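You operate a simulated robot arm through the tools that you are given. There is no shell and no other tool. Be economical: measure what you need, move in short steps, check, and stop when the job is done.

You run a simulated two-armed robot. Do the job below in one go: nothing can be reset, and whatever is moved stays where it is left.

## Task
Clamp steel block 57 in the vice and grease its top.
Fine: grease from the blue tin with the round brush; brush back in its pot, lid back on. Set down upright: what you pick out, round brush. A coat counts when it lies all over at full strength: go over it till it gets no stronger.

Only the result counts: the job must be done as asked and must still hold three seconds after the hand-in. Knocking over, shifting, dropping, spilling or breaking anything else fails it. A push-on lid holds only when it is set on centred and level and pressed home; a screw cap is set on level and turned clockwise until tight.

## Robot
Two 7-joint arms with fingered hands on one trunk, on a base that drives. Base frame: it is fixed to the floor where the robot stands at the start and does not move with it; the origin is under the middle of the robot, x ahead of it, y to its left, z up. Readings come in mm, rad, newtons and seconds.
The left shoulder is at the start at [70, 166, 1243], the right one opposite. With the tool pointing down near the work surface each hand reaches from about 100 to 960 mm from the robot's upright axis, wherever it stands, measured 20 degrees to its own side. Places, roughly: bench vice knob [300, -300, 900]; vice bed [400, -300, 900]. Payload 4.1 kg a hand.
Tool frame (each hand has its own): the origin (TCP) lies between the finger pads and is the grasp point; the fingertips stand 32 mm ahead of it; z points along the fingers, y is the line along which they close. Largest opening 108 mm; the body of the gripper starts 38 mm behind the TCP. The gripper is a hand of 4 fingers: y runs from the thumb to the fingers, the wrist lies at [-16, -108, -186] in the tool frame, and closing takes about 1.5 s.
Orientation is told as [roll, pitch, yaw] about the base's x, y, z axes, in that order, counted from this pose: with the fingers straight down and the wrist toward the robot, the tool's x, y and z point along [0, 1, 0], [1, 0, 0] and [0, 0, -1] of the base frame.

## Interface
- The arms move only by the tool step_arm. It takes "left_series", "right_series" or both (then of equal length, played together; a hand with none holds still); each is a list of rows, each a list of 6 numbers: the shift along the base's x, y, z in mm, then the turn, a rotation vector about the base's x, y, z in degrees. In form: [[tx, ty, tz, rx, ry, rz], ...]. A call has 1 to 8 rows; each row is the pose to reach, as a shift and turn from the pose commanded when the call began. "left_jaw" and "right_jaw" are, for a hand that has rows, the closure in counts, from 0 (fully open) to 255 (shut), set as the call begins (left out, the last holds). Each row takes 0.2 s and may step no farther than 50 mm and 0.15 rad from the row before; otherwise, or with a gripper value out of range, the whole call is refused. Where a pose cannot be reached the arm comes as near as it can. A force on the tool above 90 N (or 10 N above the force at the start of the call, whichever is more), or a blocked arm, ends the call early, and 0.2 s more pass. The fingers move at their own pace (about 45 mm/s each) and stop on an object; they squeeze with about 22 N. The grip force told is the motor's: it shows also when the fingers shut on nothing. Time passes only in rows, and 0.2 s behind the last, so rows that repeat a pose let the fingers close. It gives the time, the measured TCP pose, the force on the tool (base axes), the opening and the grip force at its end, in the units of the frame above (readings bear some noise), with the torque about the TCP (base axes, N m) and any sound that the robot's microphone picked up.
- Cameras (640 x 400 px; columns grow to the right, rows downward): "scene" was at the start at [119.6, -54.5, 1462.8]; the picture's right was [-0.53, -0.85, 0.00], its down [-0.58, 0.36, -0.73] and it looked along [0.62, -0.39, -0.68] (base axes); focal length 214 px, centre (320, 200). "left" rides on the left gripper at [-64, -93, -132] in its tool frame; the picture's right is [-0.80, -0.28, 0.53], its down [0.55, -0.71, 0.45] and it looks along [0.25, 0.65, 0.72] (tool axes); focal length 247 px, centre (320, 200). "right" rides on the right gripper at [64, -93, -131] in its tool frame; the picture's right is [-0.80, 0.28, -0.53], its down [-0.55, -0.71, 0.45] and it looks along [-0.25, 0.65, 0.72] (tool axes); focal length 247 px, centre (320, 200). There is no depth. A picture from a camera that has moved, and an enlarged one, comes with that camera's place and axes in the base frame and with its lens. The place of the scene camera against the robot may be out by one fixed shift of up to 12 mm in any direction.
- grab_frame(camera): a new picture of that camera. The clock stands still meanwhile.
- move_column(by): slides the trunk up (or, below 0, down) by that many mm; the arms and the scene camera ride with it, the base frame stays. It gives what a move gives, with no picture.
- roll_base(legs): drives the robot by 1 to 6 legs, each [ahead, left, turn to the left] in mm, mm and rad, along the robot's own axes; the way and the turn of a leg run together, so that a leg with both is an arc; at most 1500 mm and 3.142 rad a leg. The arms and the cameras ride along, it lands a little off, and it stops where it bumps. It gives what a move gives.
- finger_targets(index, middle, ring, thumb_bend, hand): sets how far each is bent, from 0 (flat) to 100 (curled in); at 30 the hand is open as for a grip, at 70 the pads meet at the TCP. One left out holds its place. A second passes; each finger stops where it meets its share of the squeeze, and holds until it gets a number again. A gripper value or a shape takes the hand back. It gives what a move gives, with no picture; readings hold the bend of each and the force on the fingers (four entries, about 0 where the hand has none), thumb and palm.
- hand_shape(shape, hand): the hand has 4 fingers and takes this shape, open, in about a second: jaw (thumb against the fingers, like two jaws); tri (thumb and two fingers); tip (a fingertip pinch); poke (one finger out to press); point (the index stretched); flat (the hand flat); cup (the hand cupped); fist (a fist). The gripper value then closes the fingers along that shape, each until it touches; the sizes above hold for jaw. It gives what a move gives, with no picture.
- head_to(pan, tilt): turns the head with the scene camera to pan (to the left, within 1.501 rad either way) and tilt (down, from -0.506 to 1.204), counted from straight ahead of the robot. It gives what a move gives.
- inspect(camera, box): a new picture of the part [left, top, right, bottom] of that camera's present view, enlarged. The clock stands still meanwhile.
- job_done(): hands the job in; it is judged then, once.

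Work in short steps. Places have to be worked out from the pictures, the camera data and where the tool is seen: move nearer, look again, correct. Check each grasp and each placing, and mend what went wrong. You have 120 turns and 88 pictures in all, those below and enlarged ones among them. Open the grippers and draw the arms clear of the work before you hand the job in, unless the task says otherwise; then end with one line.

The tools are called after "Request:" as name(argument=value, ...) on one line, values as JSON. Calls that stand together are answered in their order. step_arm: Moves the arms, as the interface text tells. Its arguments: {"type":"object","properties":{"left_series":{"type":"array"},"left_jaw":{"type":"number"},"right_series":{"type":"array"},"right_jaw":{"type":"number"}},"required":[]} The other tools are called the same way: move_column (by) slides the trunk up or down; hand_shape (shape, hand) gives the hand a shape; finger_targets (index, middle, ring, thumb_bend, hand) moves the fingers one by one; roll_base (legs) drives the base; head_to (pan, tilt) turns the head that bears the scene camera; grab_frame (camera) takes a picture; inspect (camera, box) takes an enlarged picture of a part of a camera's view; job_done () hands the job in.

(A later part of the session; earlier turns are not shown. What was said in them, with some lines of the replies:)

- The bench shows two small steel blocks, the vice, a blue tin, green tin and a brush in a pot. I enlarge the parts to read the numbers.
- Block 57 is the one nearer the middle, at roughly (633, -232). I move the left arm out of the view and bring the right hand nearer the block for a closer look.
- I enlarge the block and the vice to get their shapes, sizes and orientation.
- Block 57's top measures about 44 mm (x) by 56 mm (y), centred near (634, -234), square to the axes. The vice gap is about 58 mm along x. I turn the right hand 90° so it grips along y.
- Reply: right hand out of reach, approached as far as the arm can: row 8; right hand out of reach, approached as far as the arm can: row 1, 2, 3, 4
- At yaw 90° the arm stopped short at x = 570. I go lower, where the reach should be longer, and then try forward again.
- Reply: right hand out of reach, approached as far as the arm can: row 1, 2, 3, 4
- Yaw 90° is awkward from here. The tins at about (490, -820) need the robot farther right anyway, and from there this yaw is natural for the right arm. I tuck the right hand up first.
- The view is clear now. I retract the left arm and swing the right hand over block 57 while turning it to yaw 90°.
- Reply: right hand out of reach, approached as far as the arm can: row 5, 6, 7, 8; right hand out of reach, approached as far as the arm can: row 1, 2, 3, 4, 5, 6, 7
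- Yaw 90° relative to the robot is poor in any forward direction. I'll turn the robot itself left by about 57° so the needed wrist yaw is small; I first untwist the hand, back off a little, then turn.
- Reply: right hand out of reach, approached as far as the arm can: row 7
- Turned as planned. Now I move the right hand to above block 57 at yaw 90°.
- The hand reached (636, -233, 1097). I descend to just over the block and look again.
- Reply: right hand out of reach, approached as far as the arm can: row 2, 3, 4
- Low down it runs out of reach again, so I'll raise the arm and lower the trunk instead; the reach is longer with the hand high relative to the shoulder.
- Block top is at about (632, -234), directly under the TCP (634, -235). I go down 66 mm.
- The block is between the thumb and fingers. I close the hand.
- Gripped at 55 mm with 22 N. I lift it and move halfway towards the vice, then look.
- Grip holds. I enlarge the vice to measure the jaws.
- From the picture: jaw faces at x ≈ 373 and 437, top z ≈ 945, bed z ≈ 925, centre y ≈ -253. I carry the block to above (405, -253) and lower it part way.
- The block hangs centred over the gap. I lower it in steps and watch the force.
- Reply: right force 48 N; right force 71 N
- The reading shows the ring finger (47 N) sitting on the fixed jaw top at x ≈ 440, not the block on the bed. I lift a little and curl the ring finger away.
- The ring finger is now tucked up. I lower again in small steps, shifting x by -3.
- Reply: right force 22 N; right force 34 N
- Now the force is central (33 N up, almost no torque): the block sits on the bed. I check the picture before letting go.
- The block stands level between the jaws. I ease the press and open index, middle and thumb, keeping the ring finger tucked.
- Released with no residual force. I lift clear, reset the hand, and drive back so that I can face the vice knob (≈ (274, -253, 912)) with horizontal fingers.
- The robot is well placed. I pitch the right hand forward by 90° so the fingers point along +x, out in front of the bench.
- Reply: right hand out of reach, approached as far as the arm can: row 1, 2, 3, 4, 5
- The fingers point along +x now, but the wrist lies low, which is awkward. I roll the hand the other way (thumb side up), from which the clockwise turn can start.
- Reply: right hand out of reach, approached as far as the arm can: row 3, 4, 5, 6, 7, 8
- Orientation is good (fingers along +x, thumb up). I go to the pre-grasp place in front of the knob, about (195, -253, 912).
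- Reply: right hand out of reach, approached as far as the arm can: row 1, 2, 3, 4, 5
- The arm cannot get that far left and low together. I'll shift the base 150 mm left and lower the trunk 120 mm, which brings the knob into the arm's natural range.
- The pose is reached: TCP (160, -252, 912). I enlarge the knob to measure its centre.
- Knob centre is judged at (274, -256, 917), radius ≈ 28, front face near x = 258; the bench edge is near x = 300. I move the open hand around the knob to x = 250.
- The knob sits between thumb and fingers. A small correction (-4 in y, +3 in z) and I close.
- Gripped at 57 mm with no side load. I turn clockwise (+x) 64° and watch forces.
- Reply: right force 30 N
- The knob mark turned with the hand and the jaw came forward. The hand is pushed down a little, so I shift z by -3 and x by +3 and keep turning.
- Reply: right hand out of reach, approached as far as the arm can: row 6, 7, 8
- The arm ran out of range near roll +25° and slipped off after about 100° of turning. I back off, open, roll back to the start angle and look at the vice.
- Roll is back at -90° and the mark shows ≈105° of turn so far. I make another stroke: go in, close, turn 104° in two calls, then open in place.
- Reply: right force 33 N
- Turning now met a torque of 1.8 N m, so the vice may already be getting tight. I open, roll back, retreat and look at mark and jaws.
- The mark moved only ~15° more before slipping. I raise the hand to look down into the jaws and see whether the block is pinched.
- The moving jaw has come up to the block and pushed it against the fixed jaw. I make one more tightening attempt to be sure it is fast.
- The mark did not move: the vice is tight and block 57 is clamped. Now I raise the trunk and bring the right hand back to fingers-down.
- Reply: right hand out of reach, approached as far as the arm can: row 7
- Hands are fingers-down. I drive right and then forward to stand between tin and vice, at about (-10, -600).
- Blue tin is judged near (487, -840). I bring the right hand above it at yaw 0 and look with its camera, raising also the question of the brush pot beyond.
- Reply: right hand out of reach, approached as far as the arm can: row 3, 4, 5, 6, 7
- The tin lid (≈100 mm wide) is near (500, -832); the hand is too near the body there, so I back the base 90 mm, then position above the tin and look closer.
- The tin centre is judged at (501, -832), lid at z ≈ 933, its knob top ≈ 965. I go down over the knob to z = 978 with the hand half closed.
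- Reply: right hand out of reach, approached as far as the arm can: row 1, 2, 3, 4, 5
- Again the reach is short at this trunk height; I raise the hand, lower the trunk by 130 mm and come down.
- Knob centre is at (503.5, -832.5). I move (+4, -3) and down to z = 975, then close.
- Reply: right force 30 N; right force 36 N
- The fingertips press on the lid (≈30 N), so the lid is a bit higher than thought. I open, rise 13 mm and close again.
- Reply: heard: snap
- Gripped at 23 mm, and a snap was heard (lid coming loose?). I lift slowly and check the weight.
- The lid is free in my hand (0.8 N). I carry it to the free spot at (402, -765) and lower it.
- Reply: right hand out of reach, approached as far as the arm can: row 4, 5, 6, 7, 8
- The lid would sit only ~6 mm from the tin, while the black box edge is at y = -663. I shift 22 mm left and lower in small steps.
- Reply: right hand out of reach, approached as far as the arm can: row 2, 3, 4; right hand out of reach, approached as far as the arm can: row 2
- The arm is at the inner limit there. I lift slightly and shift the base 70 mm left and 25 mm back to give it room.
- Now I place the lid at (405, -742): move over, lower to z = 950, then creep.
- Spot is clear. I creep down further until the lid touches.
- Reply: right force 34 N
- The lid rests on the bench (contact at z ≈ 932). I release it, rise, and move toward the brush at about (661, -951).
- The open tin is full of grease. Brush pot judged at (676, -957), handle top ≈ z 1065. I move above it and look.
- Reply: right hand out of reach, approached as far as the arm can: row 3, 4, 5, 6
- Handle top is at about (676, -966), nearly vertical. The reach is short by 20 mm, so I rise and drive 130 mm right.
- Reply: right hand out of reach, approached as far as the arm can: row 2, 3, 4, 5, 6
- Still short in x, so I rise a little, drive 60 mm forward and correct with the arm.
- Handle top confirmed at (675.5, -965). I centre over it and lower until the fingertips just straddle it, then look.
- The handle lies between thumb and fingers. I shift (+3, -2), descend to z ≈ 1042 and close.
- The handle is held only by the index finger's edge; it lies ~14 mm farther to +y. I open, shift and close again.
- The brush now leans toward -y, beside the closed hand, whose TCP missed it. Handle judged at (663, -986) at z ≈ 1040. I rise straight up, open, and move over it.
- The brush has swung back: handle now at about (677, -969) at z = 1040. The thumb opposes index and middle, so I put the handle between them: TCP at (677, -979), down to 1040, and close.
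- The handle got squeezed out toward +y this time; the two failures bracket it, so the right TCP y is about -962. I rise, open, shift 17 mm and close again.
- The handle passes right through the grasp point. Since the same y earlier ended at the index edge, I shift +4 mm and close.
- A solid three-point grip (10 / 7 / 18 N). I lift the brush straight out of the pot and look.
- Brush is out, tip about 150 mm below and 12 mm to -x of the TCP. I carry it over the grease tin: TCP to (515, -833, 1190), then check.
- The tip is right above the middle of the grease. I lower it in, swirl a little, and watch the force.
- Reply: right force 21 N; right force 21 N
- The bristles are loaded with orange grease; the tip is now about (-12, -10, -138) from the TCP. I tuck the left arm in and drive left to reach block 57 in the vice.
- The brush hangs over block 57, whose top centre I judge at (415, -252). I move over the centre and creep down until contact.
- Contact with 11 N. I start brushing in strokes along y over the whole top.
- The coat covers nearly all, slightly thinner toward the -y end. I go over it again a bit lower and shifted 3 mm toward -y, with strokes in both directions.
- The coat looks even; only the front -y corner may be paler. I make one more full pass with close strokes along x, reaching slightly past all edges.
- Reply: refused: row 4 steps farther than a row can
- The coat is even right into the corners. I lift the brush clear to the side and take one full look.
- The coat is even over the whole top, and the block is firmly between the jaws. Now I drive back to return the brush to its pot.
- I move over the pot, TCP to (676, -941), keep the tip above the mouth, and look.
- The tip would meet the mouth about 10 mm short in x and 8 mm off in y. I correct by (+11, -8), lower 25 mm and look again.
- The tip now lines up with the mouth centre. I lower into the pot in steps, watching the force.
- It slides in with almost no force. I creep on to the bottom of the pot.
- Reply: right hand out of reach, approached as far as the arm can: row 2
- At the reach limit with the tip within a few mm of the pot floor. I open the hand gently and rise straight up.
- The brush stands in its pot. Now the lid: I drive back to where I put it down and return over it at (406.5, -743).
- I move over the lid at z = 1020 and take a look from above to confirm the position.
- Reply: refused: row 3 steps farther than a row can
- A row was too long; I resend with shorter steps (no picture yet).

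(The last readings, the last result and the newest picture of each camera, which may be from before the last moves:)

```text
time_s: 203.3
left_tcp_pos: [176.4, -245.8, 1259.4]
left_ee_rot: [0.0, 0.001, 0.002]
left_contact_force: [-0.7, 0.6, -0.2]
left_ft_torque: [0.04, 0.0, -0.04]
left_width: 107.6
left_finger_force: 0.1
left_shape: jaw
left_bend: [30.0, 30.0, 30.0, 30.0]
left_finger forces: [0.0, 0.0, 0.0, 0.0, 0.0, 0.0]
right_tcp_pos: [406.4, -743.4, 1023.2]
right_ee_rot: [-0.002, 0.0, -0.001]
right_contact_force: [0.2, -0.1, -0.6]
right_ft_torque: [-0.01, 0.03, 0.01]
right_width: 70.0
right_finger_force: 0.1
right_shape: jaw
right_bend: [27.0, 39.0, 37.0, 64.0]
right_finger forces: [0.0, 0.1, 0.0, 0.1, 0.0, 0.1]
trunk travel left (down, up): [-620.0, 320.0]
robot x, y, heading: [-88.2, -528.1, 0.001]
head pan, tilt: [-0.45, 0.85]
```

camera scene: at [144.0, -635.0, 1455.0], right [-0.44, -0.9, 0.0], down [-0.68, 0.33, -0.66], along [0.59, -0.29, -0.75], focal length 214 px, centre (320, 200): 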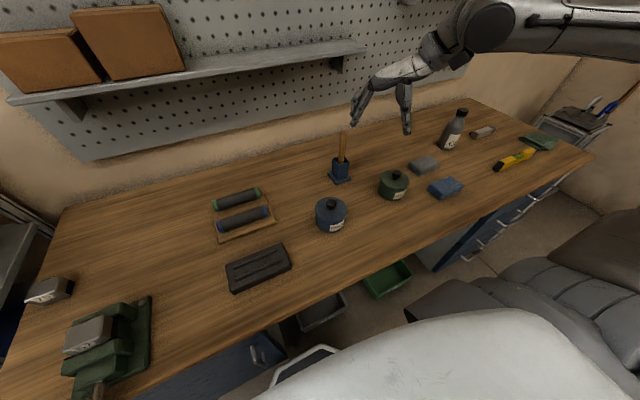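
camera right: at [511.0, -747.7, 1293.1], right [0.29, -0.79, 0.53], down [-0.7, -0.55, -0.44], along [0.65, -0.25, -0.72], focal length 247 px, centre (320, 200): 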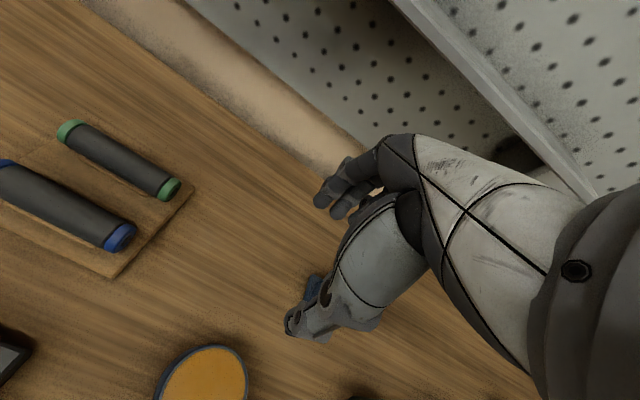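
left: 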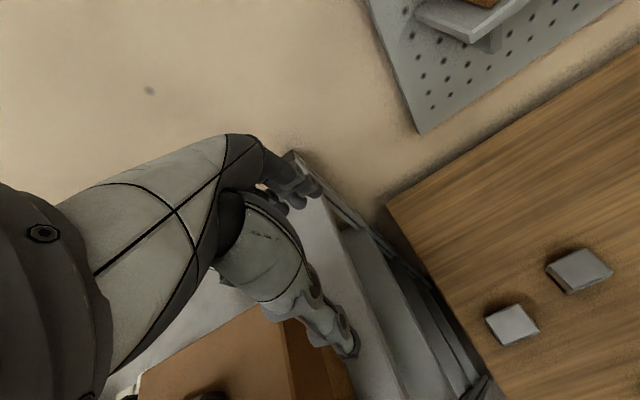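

Right over the lid knob by the earlier reading. I go down to z = 933 and close.

Request:
step_arm(right_series=[[0, 0, -35, 0, 0, 0], [0, 0, -65, 0, 0, 0], [0, 0, -82, 0, 0, 0], [0, 0, -90, 0, 0, 0], [0, 0, -90, 0, 0, 0]])

Request:
step_arm(right_series=[[0, 0, 0, 0, 0, 0], [0, 0, 0, 0, 0, 0], [0, 0, 0, 0, 0, 0], [0, 0, 0, 0, 0, 0], [0, 0, 0, 0, 0, 0], [0, 0, 0, 0, 0, 0], [0, 0, 0, 0, 0, 0]], right_jaw=255)

```text
time_s: 204.5
left_tcp_pos: [176.4, -248.1, 1258.9]
left_ee_rot: [0.001, 0.002, 0.003]
left_contact_force: [0.8, -0.2, 0.8]
left_ft_torque: [0.0, 0.01, -0.01]
left_width: 107.5
left_finger_force: 0.2
left_shape: jaw
left_bend: [30.0, 30.0, 30.0, 30.0]
left_finger forces: [0.0, 0.1, 0.0, 0.0, 0.1, 0.1]
right_tcp_pos: [406.8, -742.6, 929.8]
right_ee_rot: [0.001, 0.0, -0.001]
right_contact_force: [0.1, 0.2, 0.1]
right_ft_torque: [0.0, 0.02, -0.01]
right_width: 70.0
right_finger_force: 0.0
right_shape: jaw
right_bend: [27.0, 39.0, 37.0, 64.0]
right_finger forces: [0.1, 0.0, 0.0, 0.1, 0.0, 0.0]
trunk travel left (down, up): [-620.0, 320.0]
robot x, y, heading: [-85.9, -525.9, -0.001]
head pan, tilt: [-0.45, 0.85]
```

```text
time_s: 206.1
left_tcp_pos: [177.5, -247.3, 1259.2]
left_ee_rot: [0.001, 0.001, 0.005]
left_contact_force: [0.1, 0.9, -0.3]
left_ft_torque: [0.03, 0.01, 0.0]
left_width: 107.6
left_finger_force: 0.0
left_shape: jaw
left_bend: [30.0, 30.0, 30.0, 30.0]
left_finger forces: [0.1, 0.0, 0.0, 0.0, 0.0, 0.0]
right_tcp_pos: [406.2, -742.0, 930.9]
right_ee_rot: [0.001, -0.001, 0.0]
right_contact_force: [-0.5, 0.2, -0.4]
right_ft_torque: [0.04, -0.05, -0.05]
right_width: 23.0
right_finger_force: 21.6
right_shape: jaw
right_bend: [73.0, 58.0, 64.0, 75.0]
right_finger forces: [11.1, 6.9, 0.0, 0.0, 18.5, 0.0]
trunk travel left (down, up): [-620.0, 320.0]
robot x, y, heading: [-88.4, -528.1, 0.004]
head pan, tilt: [-0.45, 0.85]
```

Gripped again (23 mm). I lift the lid, carry it to above the tin at (506.5, -833), about 25 mm above its seat, and look.

Request:
step_arm(right_series=[[0, 0, 30, 0, 0, 0], [0, 0, 65, 0, 0, 0], [0, 0, 100, 0, 0, 0], [33, -30, 105, 0, 0, 0], [66, -60, 105, 0, 0, 0], [100, -91, 105, 0, 0, 0], [100, -91, 88, 0, 0, 0], [100, -91, 82, 0, 0, 0]])

Request:
inspect(camera="right", box=[190, 180, 370, 360])

```text
time_s: 207.9
left_tcp_pos: [177.6, -246.6, 1260.1]
left_ee_rot: [0.0, 0.0, 0.003]
left_contact_force: [-0.2, 0.2, -0.1]
left_ft_torque: [0.05, 0.02, 0.03]
left_width: 107.5
left_finger_force: 0.0
left_shape: jaw
left_bend: [30.0, 30.0, 30.0, 30.0]
left_finger forces: [0.0, 0.0, 0.1, 0.1, 0.1, 0.0]
right_tcp_pos: [509.5, -834.3, 1014.0]
right_ee_rot: [0.001, -0.001, 0.002]
right_contact_force: [-0.4, 0.7, -1.6]
right_ft_torque: [0.0, -0.02, 0.03]
right_width: 22.9
right_finger_force: 21.5
right_shape: jaw
right_bend: [73.0, 58.0, 64.0, 75.0]
right_finger forces: [11.1, 7.6, 0.1, 0.0, 18.4, 0.0]
trunk travel left (down, up): [-620.0, 320.0]
robot x, y, heading: [-87.8, -526.5, 0.002]
head pan, tilt: [-0.45, 0.85]
```

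```text
2.22 times, centred on (280, 270) of right
camera zoom: at [418.0, -769.4, 1144.7], right [0.28, -0.8, 0.53], down [-0.7, -0.55, -0.45], along [0.65, -0.25, -0.72], focal length 549 px, centre (409, 44)
```

zoom: 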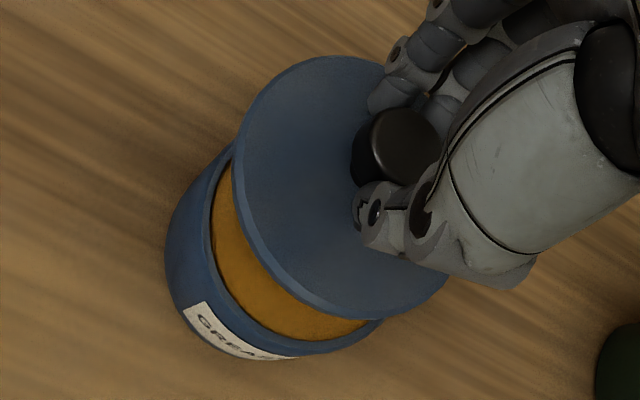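

Comparing the knob and both outlines, the lid sits about 9.5 mm too far in +x (and ~2 mm in -y) relative to the tin. I correct by (-9.5, +2), lower to ~6 mm above the seat and check.

Request:
step_arm(right_series=[[-5, 1, 0, 0, 0, 0], [-9.5, 2, 0, 0, 0, 0], [-9.5, 2, -9, 0, 0, 0], [-9.5, 2, -17, 0, 0, 0], [-9.5, 2, -17, 0, 0, 0]])

Request:
inspect(camera="right", box=[190, 180, 370, 360])

```text
time_s: 209.1
left_tcp_pos: [177.5, -247.6, 1258.5]
left_ee_rot: [0.0, -0.001, 0.003]
left_contact_force: [0.2, 0.1, 0.0]
left_ft_torque: [0.02, -0.01, -0.01]
left_width: 107.8
left_finger_force: 0.1
left_shape: jaw
left_bend: [30.0, 30.0, 30.0, 30.0]
left_finger forces: [0.1, 0.1, 0.0, 0.1, 0.0, 0.0]
right_tcp_pos: [495.2, -831.9, 995.6]
right_ee_rot: [0.0, 0.002, 0.0]
right_contact_force: [-0.2, -0.3, -1.8]
right_ft_torque: [0.02, 0.02, 0.0]
right_width: 22.6
right_finger_force: 22.1
right_shape: jaw
right_bend: [73.0, 58.0, 64.0, 75.0]
right_finger forces: [11.1, 7.7, 0.1, 0.0, 18.4, 0.1]
trunk travel left (down, up): [-620.0, 320.0]
robot x, y, heading: [-86.7, -526.8, 0.006]
head pan, tilt: [-0.45, 0.85]
```

```text
2.22 times, centred on (280, 270) of right
camera zoom: at [404.9, -768.1, 1127.7], right [0.28, -0.8, 0.53], down [-0.71, -0.55, -0.45], along [0.65, -0.25, -0.72], focal length 549 px, centre (409, 44)
```

zoom: 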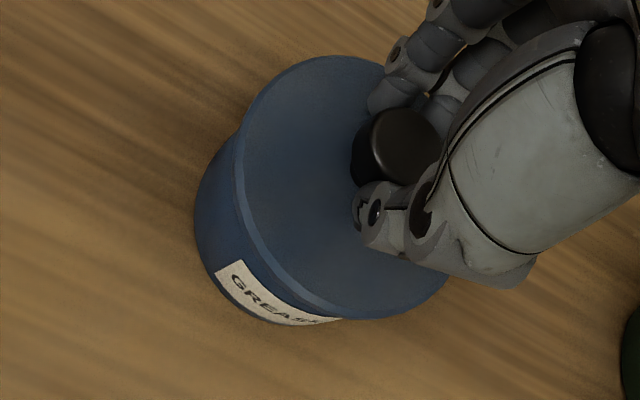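

The lid now looks slightly too far back toward -x (about 3 mm). I correct by (+3, -1.5) and lower gently to contact, reading force and torque.

Request:
step_arm(right_series=[[3, -1.5, 0, 0, 0, 0], [3, -1.5, -2, 0, 0, 0], [3, -1.5, -4, 0, 0, 0]])

Request:
step_arm(right_series=[[0, 0, -1.5, 0, 0, 0], [0, 0, -3, 0, 0, 0]])

```text
time_s: 209.9
left_tcp_pos: [177.3, -248.2, 1259.0]
left_ee_rot: [-0.001, 0.001, 0.003]
left_contact_force: [0.1, 0.2, -0.1]
left_ft_torque: [-0.01, -0.02, 0.0]
left_width: 107.7
left_finger_force: 0.2
left_shape: jaw
left_bend: [30.0, 30.0, 30.0, 30.0]
left_finger forces: [0.0, 0.0, 0.0, 0.0, 0.0, 0.0]
right_tcp_pos: [500.2, -832.6, 992.5]
right_ee_rot: [0.001, 0.0, 0.0]
right_contact_force: [0.7, -0.6, -0.5]
right_ft_torque: [0.03, 0.03, -0.03]
right_width: 22.8
right_finger_force: 21.8
right_shape: jaw
right_bend: [73.0, 58.0, 64.0, 75.0]
right_finger forces: [11.1, 7.7, 0.1, 0.1, 18.4, 0.0]
trunk travel left (down, up): [-620.0, 320.0]
robot x, y, heading: [-88.6, -530.4, 0.003]
head pan, tilt: [-0.45, 0.85]
```

```text
time_s: 210.5
left_tcp_pos: [176.9, -247.0, 1260.4]
left_ee_rot: [0.0, 0.0, 0.004]
left_contact_force: [-0.8, 0.1, 0.3]
left_ft_torque: [0.01, -0.03, -0.01]
left_width: 107.9
left_finger_force: 0.2
left_shape: jaw
left_bend: [30.0, 30.0, 30.0, 30.0]
left_finger forces: [0.1, 0.0, 0.1, 0.1, 0.1, 0.0]
right_tcp_pos: [500.7, -833.0, 989.9]
right_ee_rot: [-0.001, -0.001, 0.001]
right_contact_force: [-0.3, -0.7, -0.6]
right_ft_torque: [0.0, 0.02, 0.01]
right_width: 22.6
right_finger_force: 21.2
right_shape: jaw
right_bend: [73.0, 58.0, 64.0, 75.0]
right_finger forces: [11.1, 7.6, 0.1, 0.0, 18.5, 0.0]
trunk travel left (down, up): [-620.0, 320.0]
robot x, y, heading: [-85.6, -528.4, 0.004]
head pan, tilt: [-0.45, 0.85]
```

No contact yet at 989.9, as expected near the seat. I creep on.

Request:
step_arm(right_series=[[0, 0, -1.5, 0, 0, 0], [0, 0, -3, 0, 0, 0]])

```text
time_s: 211.1
left_tcp_pos: [177.4, -246.6, 1259.8]
left_ee_rot: [-0.001, 0.0, 0.002]
left_contact_force: [-0.1, -1.0, 0.3]
left_ft_torque: [-0.06, 0.0, 0.02]
left_width: 107.8
left_finger_force: 0.1
left_shape: jaw
left_bend: [30.0, 30.0, 30.0, 30.0]
left_finger forces: [0.0, 0.0, 0.1, 0.0, 0.0, 0.0]
right_tcp_pos: [499.5, -832.9, 985.8]
right_ee_rot: [0.0, -0.001, 0.0]
right_contact_force: [-0.4, -0.5, 0.7]
right_ft_torque: [0.04, -0.05, 0.01]
right_width: 22.7
right_finger_force: 21.8
right_shape: jaw
right_bend: [73.0, 58.0, 64.0, 75.0]
right_finger forces: [11.2, 7.8, 0.1, 0.1, 18.4, 0.0]
trunk travel left (down, up): [-620.0, 320.0]
robot x, y, heading: [-87.6, -526.8, -0.004]
head pan, tilt: [-0.45, 0.85]
```

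Still free; the lid had popped up in the first grip, so the seat is lower. I creep further.

Request:
step_arm(right_series=[[0, 0, -1.5, 0, 0, 0], [0, 0, -3, 0, 0, 0]])

Request:
step_arm(right_series=[[0, 0, -1, 0, 0, 0], [0, 0, -2, 0, 0, 0]])

```text
time_s: 211.7
left_tcp_pos: [174.9, -247.5, 1261.0]
left_ee_rot: [-0.001, 0.0, 0.0]
left_contact_force: [-0.7, -0.1, -0.7]
left_ft_torque: [0.01, -0.03, 0.0]
left_width: 107.8
left_finger_force: 0.0
left_shape: jaw
left_bend: [30.0, 30.0, 30.0, 30.0]
left_finger forces: [0.0, 0.1, 0.0, 0.1, 0.0, 0.0]
right_tcp_pos: [497.8, -832.5, 986.7]
right_ee_rot: [-0.002, -0.006, 0.001]
right_contact_force: [-2.7, -8.7, 24.1]
right_ft_torque: [-0.2, 0.08, 0.01]
right_width: 24.2
right_finger_force: 22.3
right_shape: jaw
right_bend: [73.0, 59.0, 64.0, 75.0]
right_finger forces: [11.8, 9.7, 0.0, 0.0, 24.9, 0.0]
trunk travel left (down, up): [-620.0, 320.0]
robot x, y, heading: [-88.0, -523.1, 0.004]
head pan, tilt: [-0.45, 0.85]
heard: snap
```

```text
time_s: 212.3
left_tcp_pos: [172.6, -246.8, 1259.9]
left_ee_rot: [-0.002, -0.002, 0.003]
left_contact_force: [0.0, -1.1, -0.1]
left_ft_torque: [-0.01, -0.05, 0.0]
left_width: 107.6
left_finger_force: 0.0
left_shape: jaw
left_bend: [30.0, 30.0, 30.0, 30.0]
left_finger forces: [0.0, 0.0, 0.1, 0.0, 0.1, 0.0]
right_tcp_pos: [497.7, -832.8, 984.1]
right_ee_rot: [-0.002, -0.008, -0.001]
right_contact_force: [-0.8, -13.5, 39.4]
right_ft_torque: [-0.29, 0.0, 0.08]
right_width: 25.7
right_finger_force: 22.1
right_shape: jaw
right_bend: [74.0, 58.0, 64.0, 75.0]
right_finger forces: [13.5, 11.6, 0.0, 0.1, 26.7, 0.0]
trunk travel left (down, up): [-620.0, 320.0]
robot x, y, heading: [-85.9, -524.0, 0.003]
head pan, tilt: [-0.45, 0.85]
```

A snap was heard and the force rises to 39 N: the lid is home. I open the fingers in place, rise, and look.

Request:
step_arm(right_series=[[0, 0, 3, 0, 0, 0], [0, 0, 3, 0, 0, 0], [0, 0, 4, 0, 0, 0], [0, 0, 4, 0, 0, 0], [0, 0, 4, 0, 0, 0], [0, 0, 4, 0, 0, 0]], right_jaw=60)

Request:
step_arm(right_series=[[0, 0, 20, 0, 0, 0], [0, 0, 45, 0, 0, 0], [0, 0, 70, 0, 0, 0]])

Request:
inspect(camera="right", box=[180, 180, 360, 360])

```text
time_s: 213.7
left_tcp_pos: [176.9, -248.0, 1259.5]
left_ee_rot: [-0.001, 0.001, 0.005]
left_contact_force: [-1.3, -0.5, 0.4]
left_ft_torque: [-0.03, -0.03, 0.0]
left_width: 107.4
left_finger_force: 0.0
left_shape: jaw
left_bend: [30.0, 30.0, 30.0, 30.0]
left_finger forces: [0.0, 0.0, 0.0, 0.1, 0.0, 0.0]
right_tcp_pos: [499.7, -832.3, 986.5]
right_ee_rot: [0.0, -0.001, 0.001]
right_contact_force: [-0.1, 0.1, -0.2]
right_ft_torque: [-0.04, 0.0, -0.02]
right_width: 82.3
right_finger_force: 0.0
right_shape: jaw
right_bend: [26.0, 36.0, 33.0, 57.0]
right_finger forces: [0.1, 0.0, 0.1, 0.0, 0.0, 0.0]
trunk travel left (down, up): [-620.0, 320.0]
robot x, y, heading: [-85.1, -528.6, -0.003]
head pan, tilt: [-0.45, 0.85]
```

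```text
time_s: 214.5
left_tcp_pos: [177.1, -248.0, 1260.6]
left_ee_rot: [0.0, 0.0, 0.002]
left_contact_force: [-0.7, -0.7, 0.4]
left_ft_torque: [0.03, -0.03, -0.05]
left_width: 107.8
left_finger_force: 0.0
left_shape: jaw
left_bend: [30.0, 30.0, 30.0, 30.0]
left_finger forces: [0.1, 0.0, 0.0, 0.0, 0.0, 0.0]
right_tcp_pos: [500.9, -833.3, 1056.4]
right_ee_rot: [0.001, 0.0, 0.001]
right_contact_force: [-0.7, 0.4, -0.6]
right_ft_torque: [-0.02, -0.01, 0.04]
right_width: 82.4
right_finger_force: 0.0
right_shape: jaw
right_bend: [26.0, 36.0, 33.0, 57.0]
right_finger forces: [0.0, 0.0, 0.1, 0.0, 0.1, 0.0]
trunk travel left (down, up): [-620.0, 320.0]
robot x, y, heading: [-89.3, -526.8, 0.007]
head pan, tilt: [-0.45, 0.85]
```

```text
2.22 times, centred on (270, 270) of right
camera zoom: at [409.5, -769.1, 1188.4], right [0.28, -0.8, 0.53], down [-0.7, -0.55, -0.45], along [0.65, -0.25, -0.72], focal length 549 px, centre (431, 44)
```

zoom: 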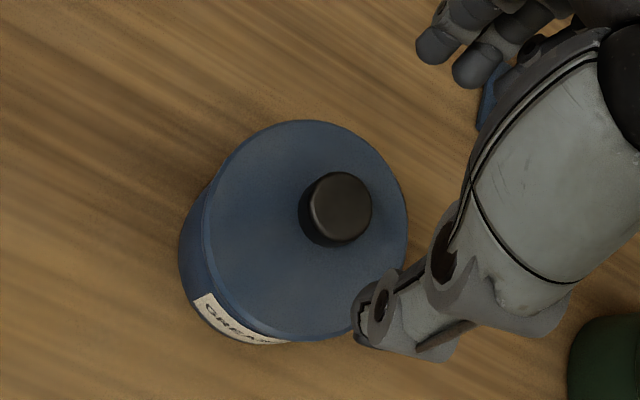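

The lid sits level and centred, as at the beginning. I draw the hand up and back, then take a last overall look.

Request:
step_arm(right_series=[[0, 0, 40, 0, 0, 0], [0, 0, 80, 0, 0, 0], [-20, 0, 115, 0, 0, 0], [-45, -20, 130, 0, 0, 0], [-70, -40, 140, 0, 0, 0]], right_jaw=0)

Request:
head_to(pan=-0.2, tilt=0.8)

Request:
grab_frame(camera="scene")

```text
time_s: 215.7
left_tcp_pos: [176.5, -249.1, 1260.2]
left_ee_rot: [0.002, 0.0, 0.003]
left_contact_force: [0.0, 0.8, 0.8]
left_ft_torque: [0.06, 0.01, 0.02]
left_width: 107.7
left_finger_force: 0.1
left_shape: jaw
left_bend: [30.0, 30.0, 30.0, 30.0]
left_finger forces: [0.0, 0.1, 0.1, 0.0, 0.1, 0.0]
right_tcp_pos: [429.6, -875.8, 1193.2]
right_ee_rot: [0.003, 0.0, 0.001]
right_contact_force: [0.7, -0.2, -0.4]
right_ft_torque: [0.04, 0.0, 0.02]
right_width: 108.0
right_finger_force: 0.1
right_shape: jaw
right_bend: [30.0, 30.0, 30.0, 30.0]
right_finger forces: [0.1, 0.0, 0.1, 0.0, 0.1, 0.0]
trunk travel left (down, up): [-620.0, 320.0]
robot x, y, heading: [-86.1, -526.0, -0.001]
head pan, tilt: [-0.45, 0.85]
```

```text
time_s: 216.5
left_tcp_pos: [177.0, -246.6, 1260.0]
left_ee_rot: [-0.001, 0.0, 0.004]
left_contact_force: [0.0, -0.2, 0.2]
left_ft_torque: [-0.02, -0.02, -0.01]
left_width: 107.7
left_finger_force: 0.0
left_shape: jaw
left_bend: [30.0, 30.0, 30.0, 30.0]
left_finger forces: [0.0, 0.0, 0.0, 0.1, 0.0, 0.0]
right_tcp_pos: [432.1, -873.4, 1193.9]
right_ee_rot: [-0.001, 0.002, 0.0]
right_contact_force: [-0.5, 0.3, -0.2]
right_ft_torque: [0.01, 0.0, 0.0]
right_width: 107.8
right_finger_force: 0.1
right_shape: jaw
right_bend: [30.0, 30.0, 30.0, 30.0]
right_finger forces: [0.0, 0.0, 0.0, 0.0, 0.1, 0.1]
trunk travel left (down, up): [-620.0, 320.0]
robot x, y, heading: [-89.8, -524.3, 0.0]
head pan, tilt: [-0.201, 0.799]
```

```text
refused: no pictures are left
```

The pictures are used up. By the last ones, block 57 is clamped and coated, the brush is in its pot, the lid snapped on, and both hands are open and clear. I hand in.

Request:
job_done()

```text
The job is handed in.
```

The job is handed in: block 57 is clamped tight in the vice with an even grease coat over its top, the brush is back in its pot, and the lid snapped back onto the blue tin. I had no pictures left for a final look, so this rests on the last pictures and readings of each step.
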